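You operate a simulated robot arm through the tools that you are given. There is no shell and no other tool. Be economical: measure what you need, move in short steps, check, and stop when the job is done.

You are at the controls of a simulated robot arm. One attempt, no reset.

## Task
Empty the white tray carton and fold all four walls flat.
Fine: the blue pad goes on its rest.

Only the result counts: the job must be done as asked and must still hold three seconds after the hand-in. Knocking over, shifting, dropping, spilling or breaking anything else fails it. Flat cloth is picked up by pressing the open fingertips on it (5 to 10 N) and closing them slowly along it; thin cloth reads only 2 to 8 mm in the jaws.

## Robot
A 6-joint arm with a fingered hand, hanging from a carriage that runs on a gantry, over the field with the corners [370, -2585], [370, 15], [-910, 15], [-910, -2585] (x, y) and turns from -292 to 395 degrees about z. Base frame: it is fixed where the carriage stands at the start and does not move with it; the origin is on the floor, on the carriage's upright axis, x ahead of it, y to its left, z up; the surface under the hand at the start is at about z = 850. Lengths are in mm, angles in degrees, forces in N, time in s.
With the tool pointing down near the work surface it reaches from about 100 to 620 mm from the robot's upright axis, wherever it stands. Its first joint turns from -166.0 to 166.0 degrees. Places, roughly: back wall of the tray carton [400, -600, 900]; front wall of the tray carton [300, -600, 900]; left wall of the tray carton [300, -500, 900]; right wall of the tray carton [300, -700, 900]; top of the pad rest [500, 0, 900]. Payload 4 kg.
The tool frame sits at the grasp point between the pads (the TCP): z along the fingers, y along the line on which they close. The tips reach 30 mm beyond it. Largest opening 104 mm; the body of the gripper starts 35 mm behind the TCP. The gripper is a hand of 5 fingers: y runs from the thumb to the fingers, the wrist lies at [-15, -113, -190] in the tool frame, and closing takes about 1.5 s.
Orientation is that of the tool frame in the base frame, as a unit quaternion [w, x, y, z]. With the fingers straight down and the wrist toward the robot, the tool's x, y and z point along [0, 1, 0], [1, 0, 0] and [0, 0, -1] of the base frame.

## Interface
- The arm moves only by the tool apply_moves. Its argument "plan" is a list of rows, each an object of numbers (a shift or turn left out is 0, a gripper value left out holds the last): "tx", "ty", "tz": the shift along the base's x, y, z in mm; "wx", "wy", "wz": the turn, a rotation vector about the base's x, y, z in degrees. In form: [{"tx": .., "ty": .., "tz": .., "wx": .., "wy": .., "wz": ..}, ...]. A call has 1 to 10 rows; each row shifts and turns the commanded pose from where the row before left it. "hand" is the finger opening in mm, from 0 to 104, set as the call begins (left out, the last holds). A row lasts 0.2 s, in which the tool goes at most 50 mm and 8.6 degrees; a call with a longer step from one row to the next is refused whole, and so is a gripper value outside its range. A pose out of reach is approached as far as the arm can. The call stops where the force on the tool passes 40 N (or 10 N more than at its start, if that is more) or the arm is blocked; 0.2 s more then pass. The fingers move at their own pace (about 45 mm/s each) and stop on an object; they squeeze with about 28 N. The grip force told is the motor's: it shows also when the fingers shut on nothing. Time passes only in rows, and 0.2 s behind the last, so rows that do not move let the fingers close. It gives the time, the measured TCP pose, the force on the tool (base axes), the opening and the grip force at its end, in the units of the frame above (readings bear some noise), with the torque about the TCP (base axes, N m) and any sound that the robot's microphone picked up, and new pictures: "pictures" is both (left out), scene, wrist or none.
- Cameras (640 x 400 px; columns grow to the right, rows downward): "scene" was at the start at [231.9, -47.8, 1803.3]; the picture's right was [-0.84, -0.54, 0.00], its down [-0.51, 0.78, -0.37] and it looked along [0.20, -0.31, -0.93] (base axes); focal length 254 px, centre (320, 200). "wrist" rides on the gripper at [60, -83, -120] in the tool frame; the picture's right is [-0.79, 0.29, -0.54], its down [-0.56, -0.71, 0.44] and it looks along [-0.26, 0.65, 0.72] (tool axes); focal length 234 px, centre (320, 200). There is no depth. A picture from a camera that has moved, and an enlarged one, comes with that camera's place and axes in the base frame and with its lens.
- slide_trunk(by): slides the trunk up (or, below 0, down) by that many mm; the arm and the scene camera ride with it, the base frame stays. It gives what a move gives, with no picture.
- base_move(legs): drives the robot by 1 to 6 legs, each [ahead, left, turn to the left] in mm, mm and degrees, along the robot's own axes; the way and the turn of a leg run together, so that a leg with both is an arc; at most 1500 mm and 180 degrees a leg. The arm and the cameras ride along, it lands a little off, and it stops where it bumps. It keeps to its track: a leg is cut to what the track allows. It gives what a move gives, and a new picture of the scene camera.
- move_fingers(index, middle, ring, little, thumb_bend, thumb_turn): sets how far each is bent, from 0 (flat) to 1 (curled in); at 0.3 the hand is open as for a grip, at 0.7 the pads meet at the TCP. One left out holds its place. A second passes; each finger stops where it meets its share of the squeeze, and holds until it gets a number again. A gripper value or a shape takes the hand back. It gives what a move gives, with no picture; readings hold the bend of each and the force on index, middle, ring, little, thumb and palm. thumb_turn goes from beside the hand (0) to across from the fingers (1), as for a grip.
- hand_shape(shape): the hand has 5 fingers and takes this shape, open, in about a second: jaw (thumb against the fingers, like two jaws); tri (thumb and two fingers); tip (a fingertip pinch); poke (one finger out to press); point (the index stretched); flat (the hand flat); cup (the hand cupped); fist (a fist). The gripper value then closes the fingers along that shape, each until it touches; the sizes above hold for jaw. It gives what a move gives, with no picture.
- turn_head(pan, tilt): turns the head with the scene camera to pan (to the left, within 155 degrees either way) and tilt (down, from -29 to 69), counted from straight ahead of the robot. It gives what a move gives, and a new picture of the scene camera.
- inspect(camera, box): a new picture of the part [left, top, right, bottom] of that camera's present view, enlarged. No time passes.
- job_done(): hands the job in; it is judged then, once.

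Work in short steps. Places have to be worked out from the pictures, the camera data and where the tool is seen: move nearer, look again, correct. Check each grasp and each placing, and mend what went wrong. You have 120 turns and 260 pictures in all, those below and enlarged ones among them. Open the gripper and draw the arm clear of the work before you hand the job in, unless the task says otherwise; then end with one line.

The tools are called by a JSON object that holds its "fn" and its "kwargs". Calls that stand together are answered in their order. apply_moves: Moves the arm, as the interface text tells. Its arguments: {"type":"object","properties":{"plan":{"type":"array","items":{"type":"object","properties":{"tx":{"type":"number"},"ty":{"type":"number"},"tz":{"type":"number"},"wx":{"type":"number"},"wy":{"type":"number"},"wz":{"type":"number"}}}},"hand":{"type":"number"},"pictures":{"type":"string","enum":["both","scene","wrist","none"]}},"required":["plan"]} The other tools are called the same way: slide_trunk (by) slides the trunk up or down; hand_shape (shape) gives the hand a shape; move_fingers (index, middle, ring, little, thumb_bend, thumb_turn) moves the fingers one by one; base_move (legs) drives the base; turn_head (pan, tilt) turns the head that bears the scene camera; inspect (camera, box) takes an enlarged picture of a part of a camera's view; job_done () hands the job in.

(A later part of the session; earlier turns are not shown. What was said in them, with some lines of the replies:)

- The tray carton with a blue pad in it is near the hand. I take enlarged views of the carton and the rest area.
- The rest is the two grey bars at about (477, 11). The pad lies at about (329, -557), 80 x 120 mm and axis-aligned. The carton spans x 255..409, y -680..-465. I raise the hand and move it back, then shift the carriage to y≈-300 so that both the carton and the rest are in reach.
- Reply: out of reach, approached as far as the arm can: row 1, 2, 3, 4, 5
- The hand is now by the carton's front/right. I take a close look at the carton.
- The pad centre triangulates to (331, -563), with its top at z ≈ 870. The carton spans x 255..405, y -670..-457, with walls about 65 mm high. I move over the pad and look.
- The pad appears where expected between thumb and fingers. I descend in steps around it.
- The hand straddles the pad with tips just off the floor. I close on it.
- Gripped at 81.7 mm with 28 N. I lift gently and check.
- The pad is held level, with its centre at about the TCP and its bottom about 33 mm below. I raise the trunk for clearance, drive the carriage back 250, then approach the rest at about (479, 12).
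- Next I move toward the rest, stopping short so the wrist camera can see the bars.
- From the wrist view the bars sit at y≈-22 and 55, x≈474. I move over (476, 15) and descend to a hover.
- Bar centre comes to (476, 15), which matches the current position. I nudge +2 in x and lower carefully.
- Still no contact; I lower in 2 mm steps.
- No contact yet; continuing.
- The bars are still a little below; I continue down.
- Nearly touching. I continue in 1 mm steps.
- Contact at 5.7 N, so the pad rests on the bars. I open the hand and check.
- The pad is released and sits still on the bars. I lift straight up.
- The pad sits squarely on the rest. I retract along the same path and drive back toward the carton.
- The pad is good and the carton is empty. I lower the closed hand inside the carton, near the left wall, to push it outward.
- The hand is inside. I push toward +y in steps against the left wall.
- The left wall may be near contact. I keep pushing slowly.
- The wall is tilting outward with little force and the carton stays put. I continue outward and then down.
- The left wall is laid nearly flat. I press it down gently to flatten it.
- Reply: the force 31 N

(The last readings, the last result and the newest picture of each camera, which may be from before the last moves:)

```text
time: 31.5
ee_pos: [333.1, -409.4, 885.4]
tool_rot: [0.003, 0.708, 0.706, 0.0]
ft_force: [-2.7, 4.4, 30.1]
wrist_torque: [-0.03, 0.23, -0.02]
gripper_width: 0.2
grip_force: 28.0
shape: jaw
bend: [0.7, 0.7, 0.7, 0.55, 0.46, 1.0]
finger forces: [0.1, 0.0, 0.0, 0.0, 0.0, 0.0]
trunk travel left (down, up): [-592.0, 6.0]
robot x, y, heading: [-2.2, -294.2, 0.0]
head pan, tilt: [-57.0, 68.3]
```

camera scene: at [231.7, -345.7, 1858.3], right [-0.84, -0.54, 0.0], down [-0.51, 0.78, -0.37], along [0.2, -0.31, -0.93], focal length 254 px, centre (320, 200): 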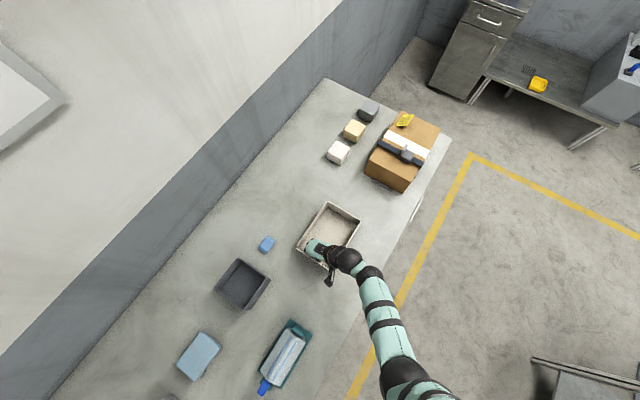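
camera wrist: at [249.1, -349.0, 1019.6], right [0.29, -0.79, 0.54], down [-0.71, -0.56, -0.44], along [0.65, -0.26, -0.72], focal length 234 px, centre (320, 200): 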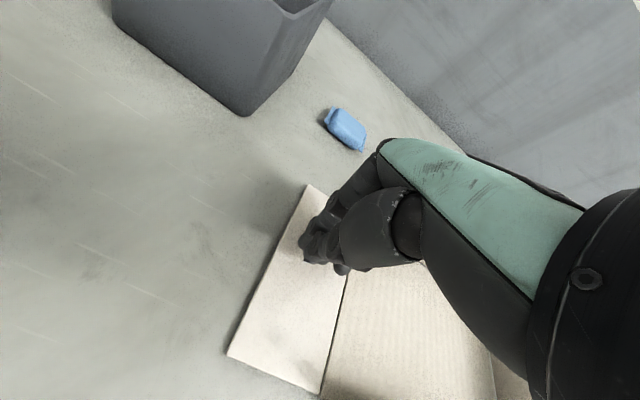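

The press hit 30 N against the table, so it's flat. I lift over and descend inside the carton by the right wall.

{"fn": "apply_moves", "kwargs": {"plan": [{"tz": 40}, {"tz": 40}, {"ty": -45}, {"ty": -45}, {"ty": -45}, {"ty": -45}, {"tz": -25}, {"tz": -23}], "pictures": "wrist"}}

{"fn": "inspect", "kwargs": {"camera": "scene", "box": [265, 185, 385, 295]}}

```text
time: 33.3
ee_pos: [332.0, -591.3, 917.4]
tool_rot: [0.001, 0.708, 0.706, 0.0]
ft_force: [0.1, -0.9, -0.3]
wrist_torque: [0.0, 0.0, 0.03]
gripper_width: 0.1
grip_force: 27.7
shape: jaw
bend: [0.7, 0.7, 0.7, 0.55, 0.46, 1.0]
finger forces: [0.1, 0.0, 0.0, 0.1, 0.1, 0.0]
trunk travel left (down, up): [-592.0, 6.0]
robot x, y, heading: [0.9, -297.7, -0.0]
head pan, tilt: [-57.0, 68.3]
camera wrist: at [250.2, -528.4, 1036.5], right [0.29, -0.79, 0.54], down [-0.71, -0.56, -0.43], along [0.65, -0.26, -0.72], focal length 234 px, centre (320, 200)
```

wrist: 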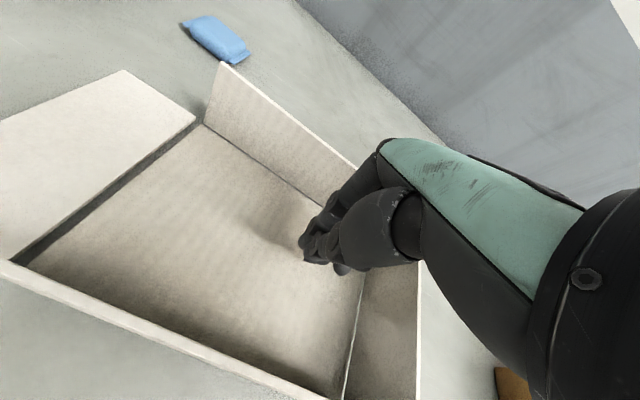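

```text
3.64 times, centred on (325, 240) of scene
camera zoom: at [231.7, -345.7, 1858.3], right [-0.84, -0.54, 0.0], down [-0.51, 0.78, -0.37], along [0.2, -0.31, -0.93], focal length 923 px, centre (302, 54)
```

zoom: 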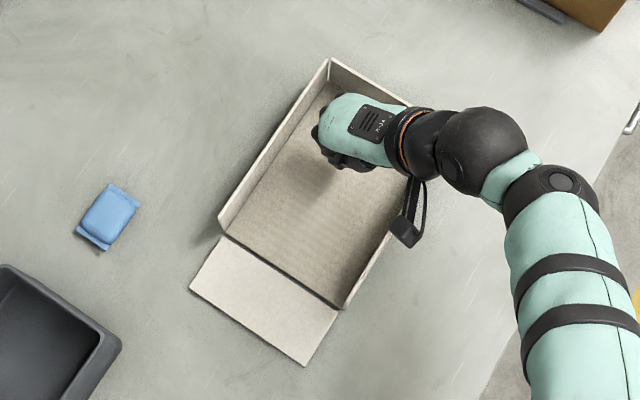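

The left wall lies flat. Next I push the right wall outward (-y).

{"fn": "apply_moves", "kwargs": {"plan": [{"ty": -10}, {"ty": -10}, {"ty": -10}, {"ty": -10}, {"ty": -10}, {"ty": -10}, {"ty": -10}, {"ty": -10}], "pictures": "wrist"}}

{"fn": "inspect", "kwargs": {"camera": "scene", "box": [265, 165, 385, 275]}}

```text
time: 35.1
ee_pos: [327.3, -667.0, 920.4]
tool_rot: [0.0, 0.708, 0.706, -0.001]
ft_force: [0.8, 0.3, -0.2]
wrist_torque: [-0.05, 0.01, -0.02]
gripper_width: 0.1
grip_force: 28.2
shape: jaw
bend: [0.7, 0.7, 0.7, 0.55, 0.46, 1.0]
finger forces: [0.0, 0.1, 0.1, 0.0, 0.0, 0.1]
out of reach, approached as far as the arm can: row 8
trunk travel left (down, up): [-592.0, 6.0]
robot x, y, heading: [1.0, -299.5, -0.1]
head pan, tilt: [-57.0, 68.3]
camera wrist: at [245.7, -606.1, 1040.1], right [0.29, -0.79, 0.54], down [-0.71, -0.56, -0.43], along [0.65, -0.26, -0.72], focal length 234 px, centre (320, 200)
```

wrist: 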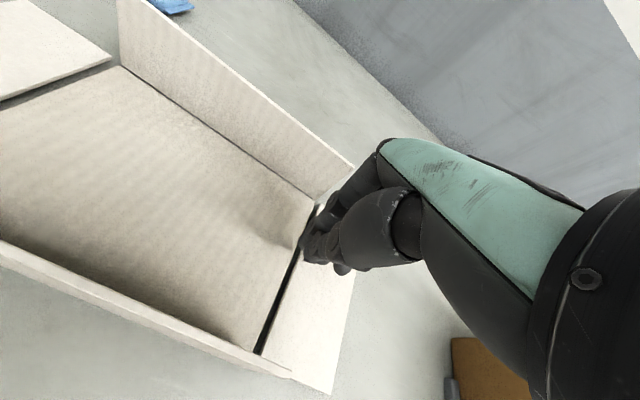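

```text
3.64 times, centred on (325, 220) of scene
camera zoom: at [231.7, -345.7, 1858.3], right [-0.84, -0.54, 0.0], down [-0.51, 0.78, -0.37], along [0.2, -0.31, -0.93], focal length 923 px, centre (302, 127)
```

zoom: 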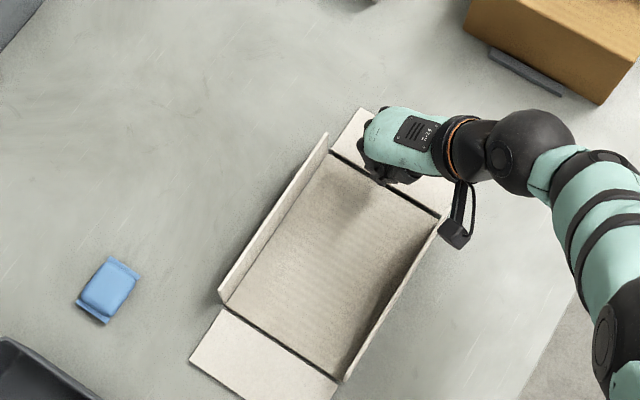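

The right wall is nearly down, but the arm is at its reach limit. I move the carriage 45 mm along (the hand slides out over the wall), then press.

{"fn": "base_move", "kwargs": {"legs": [[0, -45, 0]]}}

{"fn": "apply_moves", "kwargs": {"plan": [{"tz": -12}, {"tz": -10}, {"tz": -5}, {"tz": -4}], "pictures": "none"}}

```text
time: 36.0
ee_pos: [328.2, -712.1, 920.1]
tool_rot: [0.0, 0.708, 0.706, -0.001]
ft_force: [0.4, 0.3, -0.6]
wrist_torque: [0.0, -0.04, 0.0]
gripper_width: 0.0
grip_force: 28.1
shape: jaw
bend: [0.7, 0.7, 0.7, 0.55, 0.46, 1.0]
finger forces: [0.0, 0.0, 0.0, 0.0, 0.1, 0.0]
trunk travel left (down, up): [-592.0, 6.0]
robot x, y, heading: [-3.1, -339.0, -0.3]
head pan, tilt: [-57.0, 68.3]
camera scene: at [231.7, -390.1, 1858.3], right [-0.84, -0.54, 0.0], down [-0.5, 0.78, -0.37], along [0.2, -0.31, -0.93], focal length 254 px, centre (320, 200)
```

scene: 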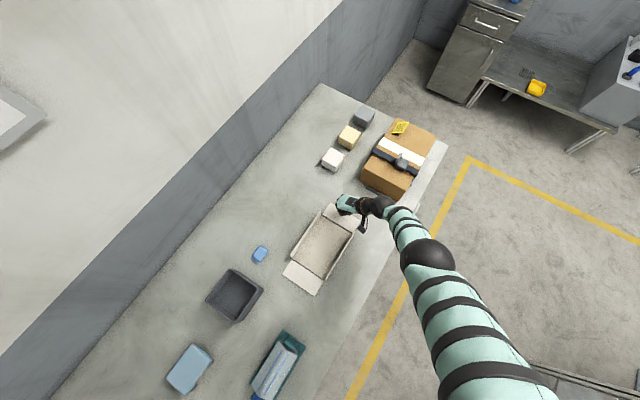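

```text
time: 37.0
ee_pos: [321.9, -704.2, 911.5]
tool_rot: [0.0, 0.709, 0.705, 0.0]
ft_force: [-0.1, 0.4, -0.1]
wrist_torque: [0.0, 0.01, -0.01]
gripper_width: 0.0
grip_force: 27.8
shape: jaw
bend: [0.7, 0.7, 0.7, 0.55, 0.46, 1.0]
finger forces: [0.0, 0.1, 0.0, 0.1, 0.0, 0.1]
out of reach, approached as far as the arm can: row 1, 2, 3, 4
trunk travel left (down, up): [-592.0, 6.0]
robot x, y, heading: [1.8, -341.6, -0.0]
head pan, tilt: [-57.0, 68.3]
```

Reach is limited downward, so I lower the trunk instead.

{"fn": "slide_trunk", "kwargs": {"by": -22}}

```text
time: 37.6
ee_pos: [320.6, -705.3, 889.6]
tool_rot: [0.0, 0.709, 0.706, -0.001]
ft_force: [-0.2, -0.2, -0.8]
wrist_torque: [0.01, 0.01, 0.01]
gripper_width: 0.0
grip_force: 28.4
shape: jaw
bend: [0.7, 0.7, 0.7, 0.55, 0.46, 1.0]
finger forces: [0.0, 0.1, 0.0, 0.1, 0.0, 0.1]
trunk travel left (down, up): [-570.0, 28.0]
robot x, y, heading: [-0.2, -343.3, -0.0]
head pan, tilt: [-57.0, 68.3]
```

Just above the wall; another few mm.

{"fn": "slide_trunk", "kwargs": {"by": -3}}

{"fn": "inspect", "kwargs": {"camera": "scene", "box": [265, 185, 385, 295]}}

```text
time: 38.2
ee_pos: [322.0, -704.9, 888.2]
tool_rot: [0.002, 0.708, 0.706, -0.001]
ft_force: [-2.7, 4.5, 20.6]
wrist_torque: [0.34, -0.05, 0.05]
gripper_width: 0.1
grip_force: 28.0
shape: jaw
bend: [0.7, 0.7, 0.7, 0.55, 0.46, 1.0]
finger forces: [0.0, 0.0, 0.0, 0.0, 0.0, 0.0]
trunk travel left (down, up): [-567.0, 31.0]
robot x, y, heading: [-2.9, -340.1, 0.1]
head pan, tilt: [-57.0, 68.3]
```

```text
3.64 times, centred on (325, 240) of scene
camera zoom: at [231.8, -390.0, 1833.7], right [-0.84, -0.54, 0.0], down [-0.5, 0.78, -0.37], along [0.2, -0.31, -0.93], focal length 923 px, centre (302, 54)
```

zoom: 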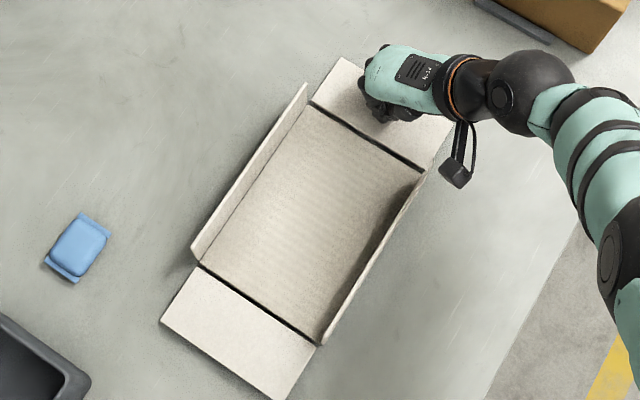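

The right wall is flat (20 N press). I raise the trunk, move back over the carton's middle and look before pushing the back wall.

{"fn": "slide_trunk", "kwargs": {"by": 30}}

{"fn": "apply_moves", "kwargs": {"plan": [{"ty": 35}, {"ty": 35, "tx": 3}, {"ty": 35, "tx": 4}, {"ty": 35, "tx": 4}], "pictures": "wrist"}}

```text
time: 38.9
ee_pos: [320.9, -705.0, 916.8]
tool_rot: [0.0, 0.708, 0.706, -0.001]
ft_force: [0.6, 0.6, -0.4]
wrist_torque: [-0.01, 0.0, 0.02]
gripper_width: 0.2
grip_force: 27.8
shape: jaw
bend: [0.7, 0.7, 0.7, 0.55, 0.46, 1.0]
finger forces: [0.0, 0.0, 0.0, 0.1, 0.0, 0.0]
trunk travel left (down, up): [-597.0, 1.0]
robot x, y, heading: [-4.2, -342.5, -0.0]
head pan, tilt: [-57.0, 68.3]
```

```text
time: 39.7
ee_pos: [342.1, -643.6, 885.5]
tool_rot: [0.009, 0.709, 0.705, -0.001]
ft_force: [-3.8, 0.5, 16.2]
wrist_torque: [0.07, 0.07, 0.0]
gripper_width: 0.2
grip_force: 28.3
shape: jaw
bend: [0.7, 0.7, 0.7, 0.55, 0.46, 1.0]
finger forces: [0.0, 0.1, 0.1, 0.0, 0.1, 0.0]
out of reach, approached as far as the arm can: row 1, 2, 3
trunk travel left (down, up): [-597.0, 1.0]
robot x, y, heading: [1.8, -343.2, -0.1]
head pan, tilt: [-57.0, 68.3]
stopped in row 3: the force on the tool passed its limit at 60 N (the readings are from after the stop); the commanded pose is now the measured one
camera wrist: at [259.1, -581.0, 1004.0], right [0.28, -0.78, 0.56], down [-0.7, -0.56, -0.44], along [0.65, -0.27, -0.71], focal length 234 px, centre (320, 200)
```

wrist: 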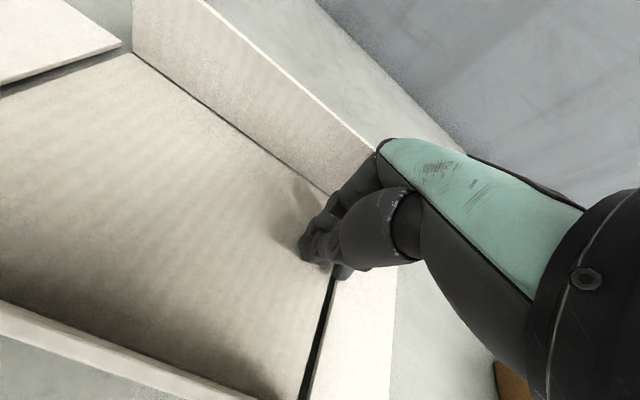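

The retained low command made the hand press the carton floor, but it has now been reset. I lift up and move to the middle.

{"fn": "apply_moves", "kwargs": {"plan": [{"tz": 20}, {"tz": 12}, {"ty": 35}, {"ty": 40, "tx": -8}], "pictures": "both"}}

{"fn": "inspect", "kwargs": {"camera": "scene", "box": [265, 185, 385, 295]}}

```text
time: 40.5
ee_pos: [358.1, -635.0, 885.3]
tool_rot: [0.013, 0.71, 0.704, 0.0]
ft_force: [-3.5, -0.5, 14.5]
wrist_torque: [0.1, 0.09, 0.01]
gripper_width: 0.1
grip_force: 28.3
shape: jaw
bend: [0.7, 0.7, 0.7, 0.55, 0.47, 1.0]
finger forces: [0.1, 0.0, 0.0, 0.0, 0.1, 0.0]
out of reach, approached as far as the arm can: row 1, 2, 3, 4
trunk travel left (down, up): [-597.0, 1.0]
robot x, y, heading: [1.2, -342.7, -0.0]
head pan, tilt: [-57.0, 68.3]
stopped in row 4: the force on the tool passed its limit at 55 N (the readings are from after the stop); the commanded pose is now the measured one
camera scene: at [231.3, -390.3, 1863.5], right [-0.84, -0.54, 0.0], down [-0.5, 0.78, -0.37], along [0.2, -0.31, -0.93], focal length 254 px, centre (320, 200)
camera wrist: at [272.7, -571.7, 1002.9], right [0.27, -0.78, 0.56], down [-0.7, -0.56, -0.44], along [0.66, -0.28, -0.7], focal length 234 px, centre (320, 200)
```

scene: 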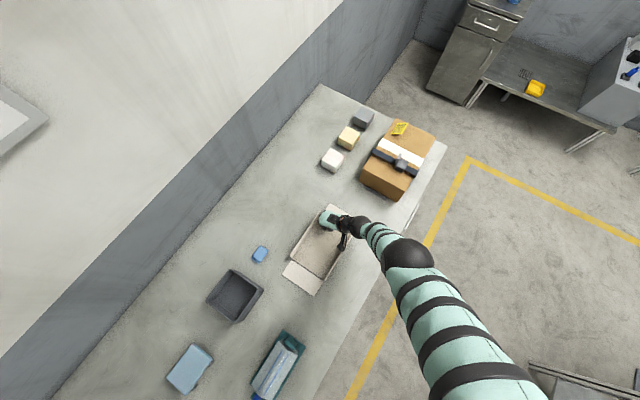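
wrist: 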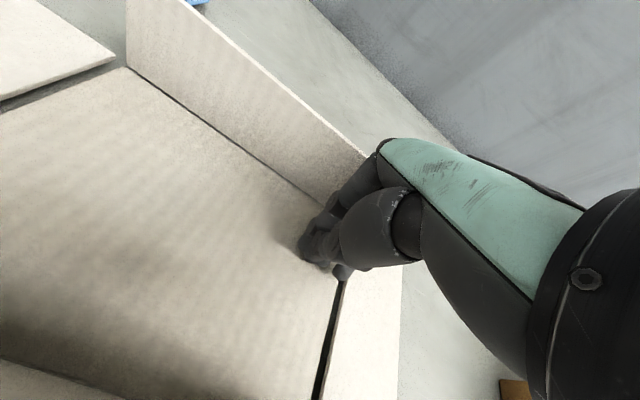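

```text
3.64 times, centred on (325, 240) of scene
camera zoom: at [231.3, -390.3, 1863.5], right [-0.84, -0.54, 0.0], down [-0.5, 0.78, -0.37], along [0.2, -0.31, -0.93], focal length 923 px, centre (302, 54)
```

zoom: 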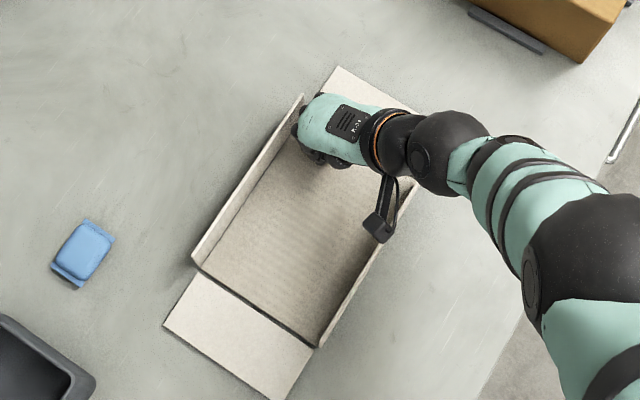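

The arm appears stuck near a configuration limit. I try a tiny lift with a tilt correction and see how it responds.

{"fn": "apply_moves", "kwargs": {"plan": [{"tz": 4, "wx": 1.0, "wy": 1.0}, {"tz": 4}], "pictures": "none"}}

```text
time: 41.1
ee_pos: [358.0, -635.8, 885.6]
tool_rot: [0.0, 0.709, 0.705, 0.002]
ft_force: [-0.1, -1.1, 0.7]
wrist_torque: [0.01, -0.01, 0.0]
gripper_width: 0.1
grip_force: 27.8
shape: jaw
bend: [0.7, 0.7, 0.7, 0.55, 0.47, 1.0]
finger forces: [0.0, 0.1, 0.0, 0.1, 0.1, 0.0]
out of reach, approached as far as the arm can: row 2
trunk travel left (down, up): [-597.0, 1.0]
robot x, y, heading: [0.4, -345.2, 0.2]
head pan, tilt: [-57.0, 68.3]
```

The lift is limited, likely by a wrist joint at this azimuth. I yaw the hand toward the robot's azimuth while lifting.

{"fn": "apply_moves", "kwargs": {"plan": [{"wz": -7}, {"wz": -7}, {"tz": 6}, {"tz": 8}, {"tz": 8}], "pictures": "none"}}

```text
time: 42.3
ee_pos: [353.2, -634.2, 914.1]
tool_rot: [0.001, 0.79, 0.613, 0.0]
ft_force: [0.1, 0.9, -1.5]
wrist_torque: [0.01, 0.03, -0.02]
gripper_width: 0.1
grip_force: 27.8
shape: jaw
bend: [0.7, 0.7, 0.7, 0.55, 0.47, 1.0]
finger forces: [0.0, 0.0, 0.0, 0.0, 0.1, 0.0]
trunk travel left (down, up): [-597.0, 1.0]
robot x, y, heading: [-2.9, -340.9, -0.0]
head pan, tilt: [-57.0, 68.3]
```

That worked. I lift clear, move the hand +y, and yaw back along the way.

{"fn": "apply_moves", "kwargs": {"plan": [{"tz": 25}, {"tz": 25}, {"ty": 40}, {"ty": 40}, {"ty": 40, "wz": 3}, {"ty": 40, "wz": 4}, {"ty": 30, "wz": 7}], "pictures": "none"}}

```text
time: 43.9
ee_pos: [356.1, -443.3, 963.3]
tool_rot: [0.0, 0.709, 0.705, 0.0]
ft_force: [-0.3, -0.9, -0.2]
wrist_torque: [0.04, -0.02, -0.02]
gripper_width: 0.2
grip_force: 28.1
shape: jaw
bend: [0.7, 0.7, 0.7, 0.55, 0.47, 1.0]
finger forces: [0.0, 0.1, 0.0, 0.0, 0.0, 0.0]
trunk travel left (down, up): [-597.0, 1.0]
robot x, y, heading: [-0.0, -341.8, -0.2]
head pan, tilt: [-57.0, 68.3]
```

Now I shift the carriage so the carton is almost straight ahead.

{"fn": "base_move", "kwargs": {"legs": [[0, -120, 0]]}}

{"fn": "inspect", "kwargs": {"camera": "scene", "box": [225, 205, 345, 315]}}

```text
time: 45.1
ee_pos: [356.3, -563.2, 963.8]
tool_rot: [0.0, 0.71, 0.705, 0.0]
ft_force: [-0.3, 1.2, 0.7]
wrist_torque: [0.02, -0.02, 0.01]
gripper_width: 0.3
grip_force: 28.2
shape: jaw
bend: [0.7, 0.7, 0.7, 0.55, 0.47, 1.0]
finger forces: [0.1, 0.0, 0.1, 0.0, 0.0, 0.0]
trunk travel left (down, up): [-597.0, 1.0]
robot x, y, heading: [-3.1, -462.4, -0.0]
head pan, tilt: [-57.0, 68.3]
camera scene: at [231.1, -508.2, 1863.3], right [-0.84, -0.54, 0.0], down [-0.5, 0.78, -0.37], along [0.2, -0.31, -0.93], focal length 254 px, centre (320, 200)
```

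scene: 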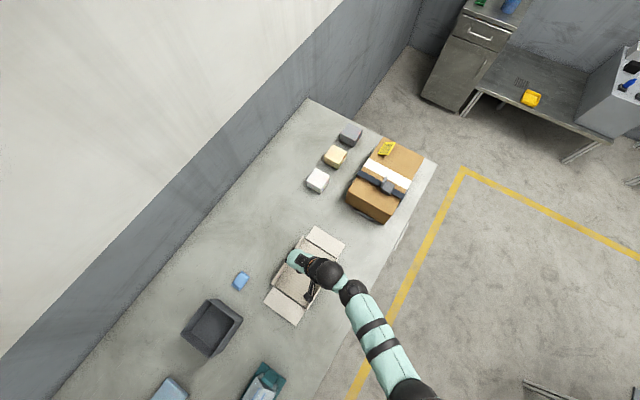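

```text
3.64 times, centred on (285, 260) of scene
camera zoom: at [231.1, -508.2, 1863.3], right [-0.84, -0.54, 0.0], down [-0.5, 0.78, -0.37], along [0.2, -0.31, -0.93], focal length 923 px, centre (447, -18)
```

zoom: 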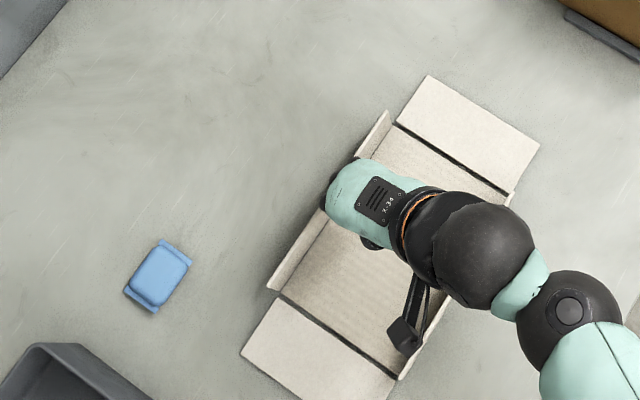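

Left and right walls stay flat. I lower inside at x≈330 and push the back wall outward (+x).

{"fn": "apply_moves", "kwargs": {"plan": [{"tx": -26}, {"tz": -25}, {"tz": -20}, {"tx": 10}, {"tx": 10}, {"tx": 10}, {"tx": 10}, {"tx": 10}], "pictures": "wrist"}}

{"fn": "inspect", "kwargs": {"camera": "scene", "box": [225, 205, 345, 315]}}

```text
time: 47.0
ee_pos: [380.2, -563.1, 917.8]
tool_rot: [0.0, 0.71, 0.704, 0.0]
ft_force: [0.9, 0.6, -0.2]
wrist_torque: [0.01, -0.01, 0.03]
gripper_width: 0.1
grip_force: 28.0
shape: jaw
bend: [0.7, 0.7, 0.7, 0.55, 0.47, 1.0]
finger forces: [0.1, 0.0, 0.1, 0.0, 0.0, 0.0]
trunk travel left (down, up): [-597.0, 1.0]
robot x, y, heading: [-3.9, -457.8, -0.3]
head pan, tilt: [-57.0, 68.3]
camera wrist: at [298.5, -501.2, 1038.3], right [0.28, -0.79, 0.54], down [-0.71, -0.55, -0.44], along [0.64, -0.26, -0.72], focal length 234 px, centre (320, 200)
```

wrist: 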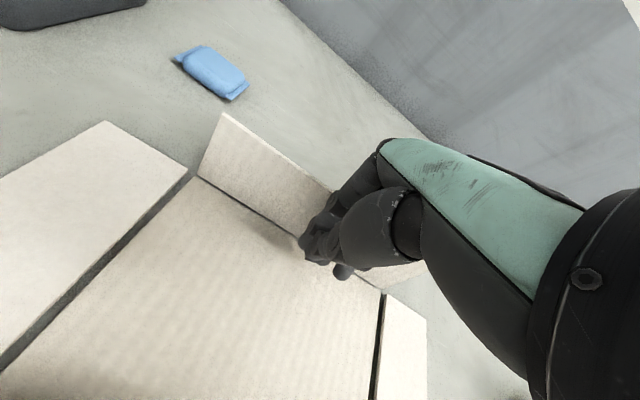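

```text
3.64 times, centred on (285, 260) of scene
camera zoom: at [231.1, -508.3, 1863.3], right [-0.84, -0.54, 0.0], down [-0.5, 0.78, -0.37], along [0.2, -0.31, -0.93], focal length 923 px, centre (447, -18)
```

zoom: 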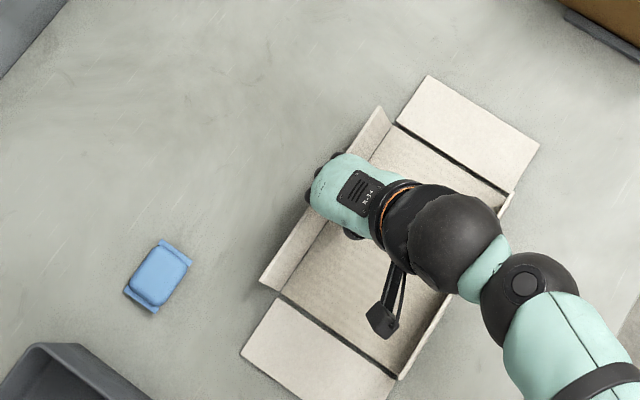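

The back wall is tilting. I continue outward and down.

{"fn": "apply_moves", "kwargs": {"plan": [{"tx": 10}, {"tx": 10}, {"tx": 10}, {"tx": 10, "tz": -3}, {"tx": 10, "tz": -5}, {"tx": 10, "tz": -6}, {"tz": -6}], "pictures": "wrist"}}

```text
time: 48.5
ee_pos: [439.9, -562.7, 898.9]
tool_rot: [0.0, 0.709, 0.705, 0.001]
ft_force: [0.4, -0.2, 0.1]
wrist_torque: [0.02, 0.0, -0.02]
gripper_width: 0.0
grip_force: 27.5
shape: jaw
bend: [0.7, 0.7, 0.7, 0.55, 0.47, 1.0]
finger forces: [0.0, 0.0, 0.1, 0.0, 0.1, 0.0]
trunk travel left (down, up): [-597.0, 1.0]
robot x, y, heading: [0.1, -462.7, -0.2]
head pan, tilt: [-57.0, 68.3]
camera wrist: at [357.8, -500.9, 1019.2], right [0.28, -0.79, 0.54], down [-0.71, -0.55, -0.44], along [0.64, -0.26, -0.72], focal length 234 px, centre (320, 200)
```

wrist: 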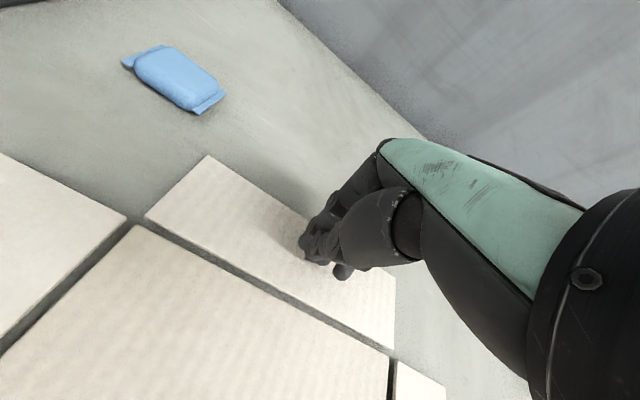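

Nearly flat; I press down gently.

{"fn": "apply_moves", "kwargs": {"plan": [{"tz": -5}, {"tz": -3}, {"tz": -2}, {"tz": -2}, {"tz": -1.5}], "pictures": "none"}}

```text
time: 49.8
ee_pos: [441.7, -563.2, 887.8]
tool_rot: [0.003, 0.709, 0.705, 0.001]
ft_force: [-4.2, -0.7, 23.3]
wrist_torque: [-0.15, 0.27, -0.05]
gripper_width: 0.1
grip_force: 28.1
shape: jaw
bend: [0.7, 0.7, 0.7, 0.55, 0.47, 1.0]
finger forces: [0.1, 0.0, 0.1, 0.0, 0.1, 0.1]
trunk travel left (down, up): [-597.0, 1.0]
robot x, y, heading: [-3.3, -460.9, -0.0]
head pan, tilt: [-57.0, 68.3]
```

The back wall is flat (23 N). I lift, return to the middle and push the front wall outward (-x).

{"fn": "apply_moves", "kwargs": {"plan": [{"tz": 30}, {"tz": 30}, {"tx": -40}, {"tx": -40}, {"tz": -17}, {"tz": -12}], "pictures": "wrist"}}

{"fn": "inspect", "kwargs": {"camera": "scene", "box": [225, 205, 345, 315]}}

```text
time: 51.1
ee_pos: [357.8, -563.9, 917.2]
tool_rot: [0.0, 0.71, 0.705, 0.0]
ft_force: [0.7, -0.8, -0.7]
wrist_torque: [0.04, -0.03, -0.02]
gripper_width: 0.2
grip_force: 28.2
shape: jaw
bend: [0.7, 0.7, 0.7, 0.55, 0.47, 1.0]
finger forces: [0.1, 0.0, 0.0, 0.0, 0.0, 0.1]
trunk travel left (down, up): [-597.0, 1.0]
robot x, y, heading: [1.0, -463.4, 0.1]
head pan, tilt: [-57.0, 68.3]
camera wrist: at [277.2, -502.0, 1036.4], right [0.28, -0.79, 0.54], down [-0.71, -0.55, -0.44], along [0.65, -0.26, -0.72], focal length 234 px, centre (320, 200)
```

wrist: 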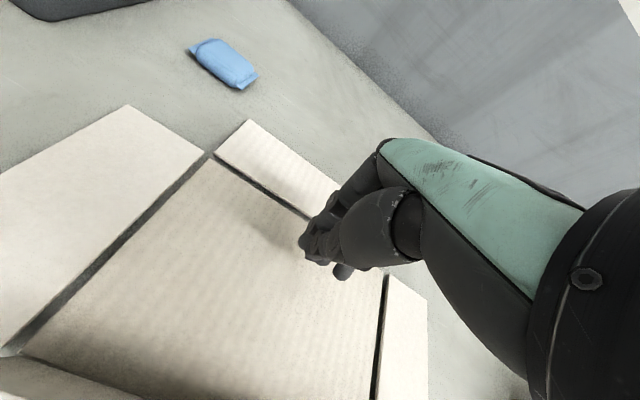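

```text
3.64 times, centred on (285, 260) of scene
camera zoom: at [231.1, -508.3, 1863.3], right [-0.84, -0.54, 0.0], down [-0.5, 0.78, -0.37], along [0.2, -0.31, -0.93], focal length 923 px, centre (447, -18)
```

zoom: 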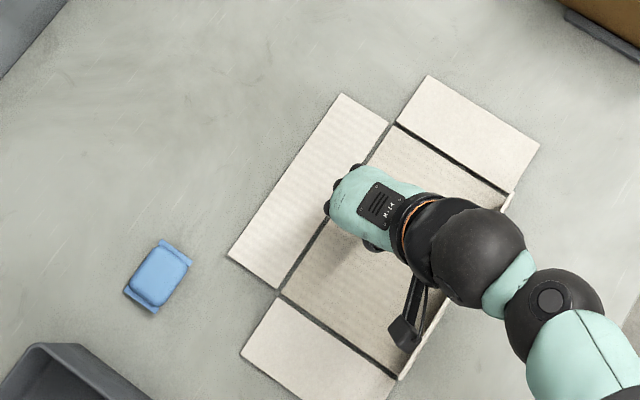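

Three walls are flat. I push -x toward the front wall.

{"fn": "apply_moves", "kwargs": {"plan": [{"tx": -12}, {"tx": -12}, {"tx": -12}, {"tx": -12}, {"tx": -10}, {"tx": -10}], "pictures": "wrist"}}

{"fn": "inspect", "kwargs": {"camera": "scene", "box": [245, 205, 365, 315]}}

```text
time: 52.5
ee_pos: [291.2, -563.9, 917.4]
tool_rot: [0.0, 0.71, 0.705, 0.0]
ft_force: [0.2, -0.5, -0.3]
wrist_torque: [-0.01, 0.04, 0.02]
gripper_width: 0.0
grip_force: 27.7
shape: jaw
bend: [0.7, 0.7, 0.7, 0.55, 0.47, 1.0]
finger forces: [0.0, 0.0, 0.0, 0.1, 0.1, 0.0]
trunk travel left (down, up): [-597.0, 1.0]
robot x, y, heading: [-1.7, -461.7, -0.4]
head pan, tilt: [-57.0, 68.3]
camera wrist: at [210.2, -501.4, 1036.7], right [0.28, -0.79, 0.54], down [-0.71, -0.55, -0.44], along [0.64, -0.26, -0.72], focal length 234 px, centre (320, 200)
```

wrist: 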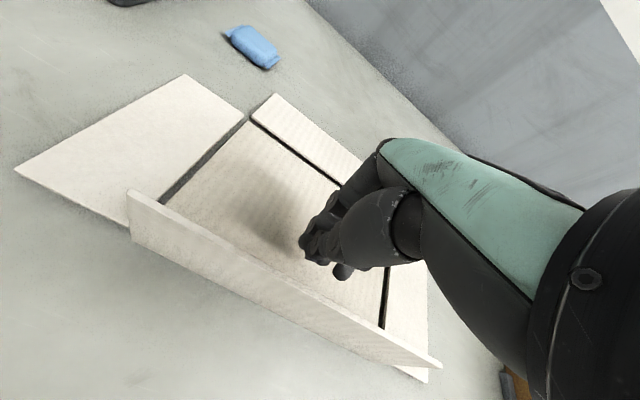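

```text
3.64 times, centred on (305, 260) of scene
camera zoom: at [231.1, -508.3, 1863.3], right [-0.84, -0.54, 0.0], down [-0.5, 0.78, -0.37], along [0.2, -0.31, -0.93], focal length 923 px, centre (374, -18)
```

zoom: 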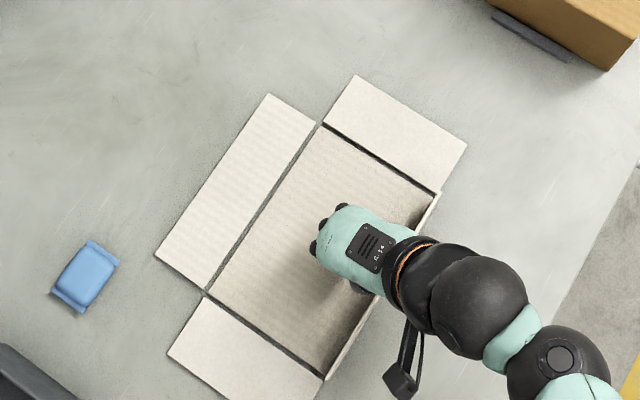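

Near contact; I continue outward.

{"fn": "apply_moves", "kwargs": {"plan": [{"tx": -10}, {"tx": -10}, {"tx": -10}, {"tx": -10}, {"tx": -10}], "pictures": "wrist"}}

```text
time: 53.8
ee_pos: [242.6, -562.6, 915.9]
tool_rot: [0.0, 0.709, 0.705, 0.0]
ft_force: [0.3, 0.0, -0.3]
wrist_torque: [0.0, 0.02, 0.0]
gripper_width: 0.0
grip_force: 27.8
shape: jaw
bend: [0.7, 0.7, 0.7, 0.55, 0.47, 1.0]
finger forces: [0.0, 0.1, 0.1, 0.1, 0.1, 0.0]
trunk travel left (down, up): [-597.0, 1.0]
robot x, y, heading: [0.3, -459.1, -0.2]
head pan, tilt: [-57.0, 68.3]
camera wrist: at [160.4, -501.0, 1036.7], right [0.28, -0.79, 0.54], down [-0.71, -0.55, -0.44], along [0.64, -0.26, -0.72], focal length 234 px, centre (320, 200)
```

wrist: 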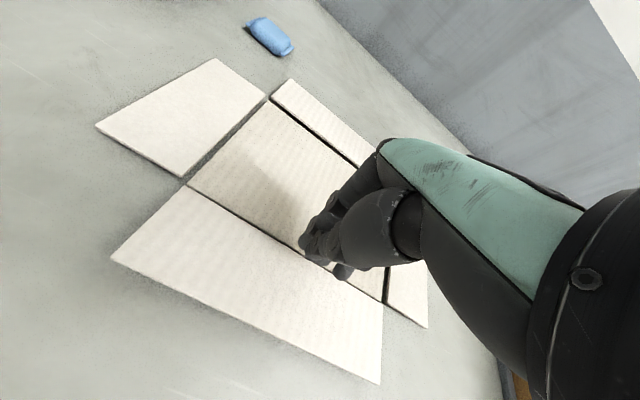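

The front wall is almost down. I move outward over it and press.

{"fn": "apply_moves", "kwargs": {"plan": [{"tx": -10}, {"tx": -10}, {"tz": -10}, {"tz": -8}, {"tz": -5}, {"tz": -3}, {"tz": -2}], "pictures": "wrist"}}

```text
time: 55.4
ee_pos: [222.4, -563.2, 889.5]
tool_rot: [0.0, 0.71, 0.705, -0.001]
ft_force: [-1.9, 0.5, 7.8]
wrist_torque: [0.14, 0.0, 0.03]
gripper_width: 0.0
grip_force: 28.1
shape: jaw
bend: [0.7, 0.7, 0.7, 0.55, 0.47, 1.0]
finger forces: [0.0, 0.1, 0.0, 0.0, 0.0, 0.0]
trunk travel left (down, up): [-597.0, 1.0]
robot x, y, heading: [-4.8, -461.6, -0.2]
head pan, tilt: [-57.0, 68.3]
camera wrist: at [140.7, -501.9, 1008.8], right [0.28, -0.79, 0.54], down [-0.71, -0.55, -0.44], along [0.65, -0.26, -0.72], focal length 234 px, centre (320, 200)
```

wrist: 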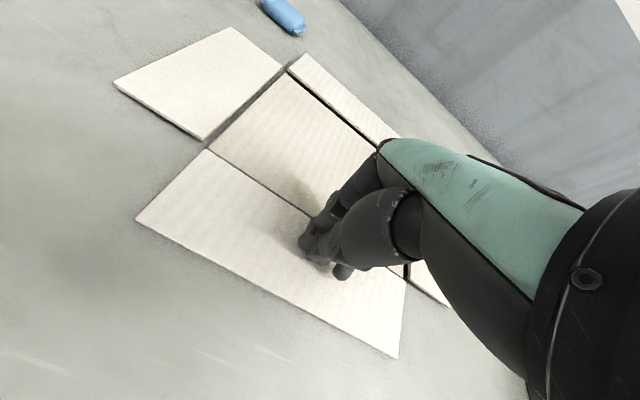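

Contact. I press slightly more, then lift clear and inspect everything.

{"fn": "apply_moves", "kwargs": {"plan": [{"tz": -1.5}, {}, {"tz": 30}, {"tz": 45}, {"tz": 45}], "pictures": "none"}}

{"fn": "apply_moves", "kwargs": {"plan": [{"ty": 45}, {"ty": 45}, {"ty": 45}, {"ty": 45}, {"ty": 45}, {"ty": 45}], "pictures": "both", "hand": 104}}

{"fn": "inspect", "kwargs": {"camera": "scene", "box": [225, 205, 365, 335]}}

```text
time: 56.5
ee_pos: [220.5, -565.2, 1007.9]
tool_rot: [-0.001, 0.709, 0.705, -0.001]
ft_force: [0.5, 0.4, 0.2]
wrist_torque: [-0.02, 0.02, -0.02]
gripper_width: 0.0
grip_force: 28.0
shape: jaw
bend: [0.7, 0.7, 0.7, 0.55, 0.47, 1.0]
finger forces: [0.0, 0.0, 0.0, 0.1, 0.1, 0.0]
trunk travel left (down, up): [-597.0, 1.0]
robot x, y, heading: [0.1, -460.4, -0.3]
head pan, tilt: [-57.0, 68.3]
```

```text
time: 58.1
ee_pos: [276.8, -478.8, 1006.4]
tool_rot: [0.0, 0.912, 0.411, 0.001]
ft_force: [0.3, -0.6, -0.1]
wrist_torque: [0.0, 0.02, -0.03]
gripper_width: 103.9
grip_force: 0.0
shape: jaw
bend: [0.3, 0.3, 0.3, 0.3, 0.3, 0.97]
finger forces: [0.0, 0.0, 0.0, 0.1, 0.0, 0.0]
trunk travel left (down, up): [-597.0, 1.0]
robot x, y, heading: [-0.6, -461.0, -0.4]
head pan, tilt: [-57.0, 68.3]
stopped in row 6: the arm was blocked; the commanded pose is now the measured one
camera scene: at [231.2, -508.3, 1863.3], right [-0.84, -0.54, 0.0], down [-0.5, 0.78, -0.37], along [0.2, -0.31, -0.93], focal length 254 px, centre (320, 200)
camera wrist: at [255.6, -376.7, 1126.6], right [-0.31, -0.78, 0.54], down [-0.9, 0.05, -0.44], along [0.31, -0.62, -0.72], focal length 234 px, centre (320, 200)
```

scene: 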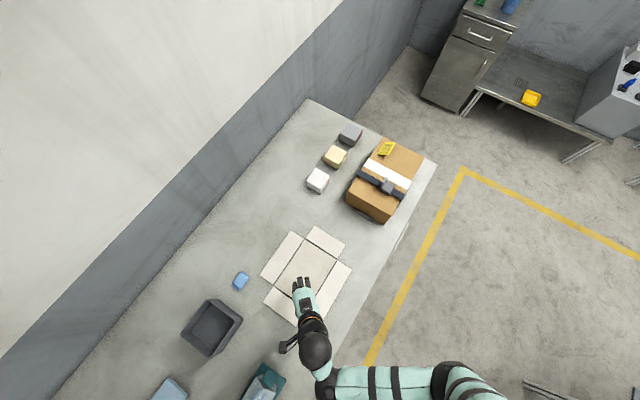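
wrist: 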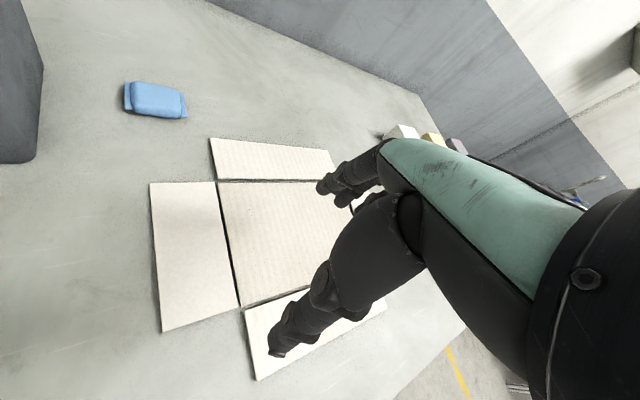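

```text
3.08 times, centred on (295, 270) of scene
camera zoom: at [231.2, -508.3, 1863.3], right [-0.84, -0.54, 0.0], down [-0.5, 0.78, -0.37], along [0.2, -0.31, -0.93], focal length 781 px, centre (397, -15)
```

zoom: 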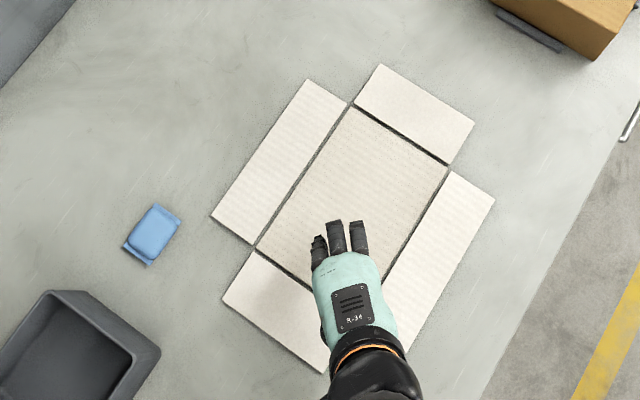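

All four walls lie flat and the base of the carton is empty. I draw the hand clear by backing the carriage 150 mm and check the whole scene.

{"fn": "base_move", "kwargs": {"legs": [[-150, 0, 0]]}}

{"fn": "turn_head", "kwargs": {"pan": -20, "tilt": 60}}

```text
time: 59.5
ee_pos: [127.0, -476.8, 1006.8]
tool_rot: [0.0, 0.911, 0.412, 0.0]
ft_force: [-0.5, 0.1, 0.5]
wrist_torque: [-0.04, 0.01, 0.0]
gripper_width: 103.9
grip_force: 0.0
shape: jaw
bend: [0.3, 0.3, 0.3, 0.3, 0.3, 0.97]
finger forces: [0.0, 0.0, 0.1, 0.1, 0.0, 0.0]
trunk travel left (down, up): [-597.0, 1.0]
robot x, y, heading: [-146.5, -459.8, -0.3]
head pan, tilt: [-57.0, 68.3]
camera scene: at [83.1, -507.6, 1863.3], right [-0.84, -0.54, 0.0], down [-0.5, 0.78, -0.37], along [0.2, -0.31, -0.93], focal length 254 px, centre (320, 200)
```

scene: 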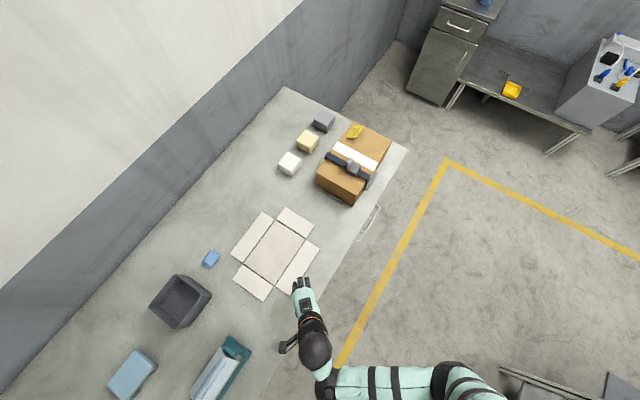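

```text
time: 60.5
ee_pos: [129.1, -477.2, 1005.8]
tool_rot: [0.0, 0.911, 0.413, -0.001]
ft_force: [0.7, -0.8, 0.2]
wrist_torque: [0.01, 0.02, 0.0]
gripper_width: 103.8
grip_force: 0.1
shape: jaw
bend: [0.3, 0.3, 0.3, 0.3, 0.3, 0.97]
finger forces: [0.1, 0.0, 0.0, 0.1, 0.1, 0.0]
trunk travel left (down, up): [-597.0, 1.0]
robot x, y, heading: [-150.0, -458.5, -0.2]
head pan, tilt: [-20.0, 60.0]
camera scene: at [114.9, -483.1, 1872.2], right [-0.34, -0.94, 0.0], down [-0.81, 0.3, -0.5], along [0.47, -0.17, -0.87], focal length 254 px, centre (320, 200)
```

scene: 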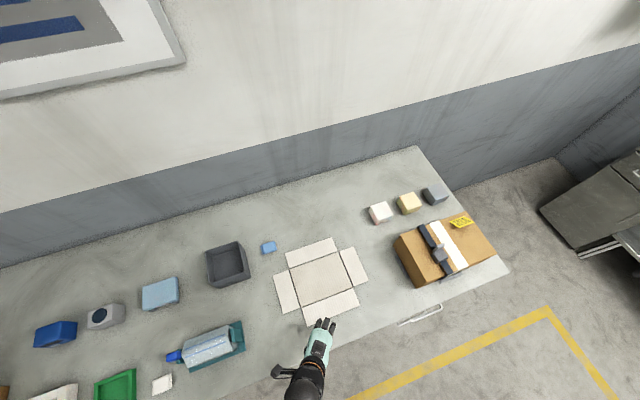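

Everything looks in place. One close check of wall flatness and of the pad.

{"fn": "inspect", "kwargs": {"camera": "scene", "box": [260, 225, 380, 325]}}

{"fn": "inspect", "kwargs": {"camera": "scene", "box": [110, 250, 210, 330]}}

```text
4.00 times, centred on (320, 275) of scene
camera zoom: at [114.9, -483.1, 1872.2], right [-0.34, -0.94, 0.0], down [-0.81, 0.3, -0.5], along [0.47, -0.17, -0.87], focal length 1015 px, centre (320, -100)
```

zoom: 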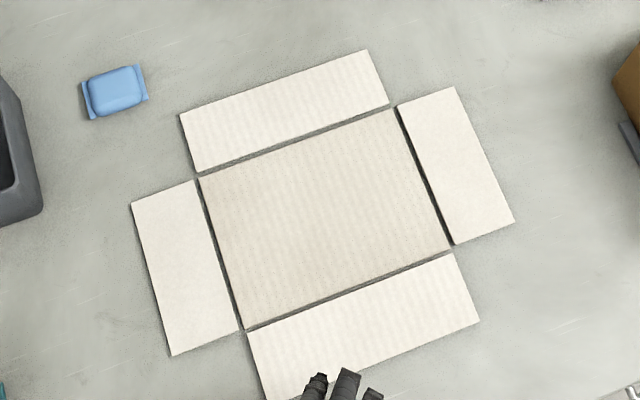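

```text
5.00 times, centred on (160, 290) of scene
camera zoom: at [114.9, -483.1, 1872.2], right [-0.34, -0.94, 0.0], down [-0.81, 0.3, -0.5], along [0.47, -0.17, -0.87], focal length 1269 px, centre (1120, -250)
```

zoom: 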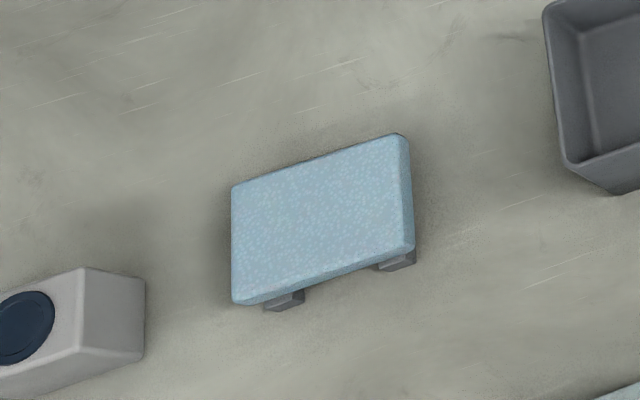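

The walls are flat, the pad is on its rest and the hand is open and clear, so I hand the job in.

{"fn": "job_done", "kwargs": {}}

```text
The job is handed in.
```

The white tray carton is empty with all four walls folded flat, the blue pad is on its rest, and the job is handed in.
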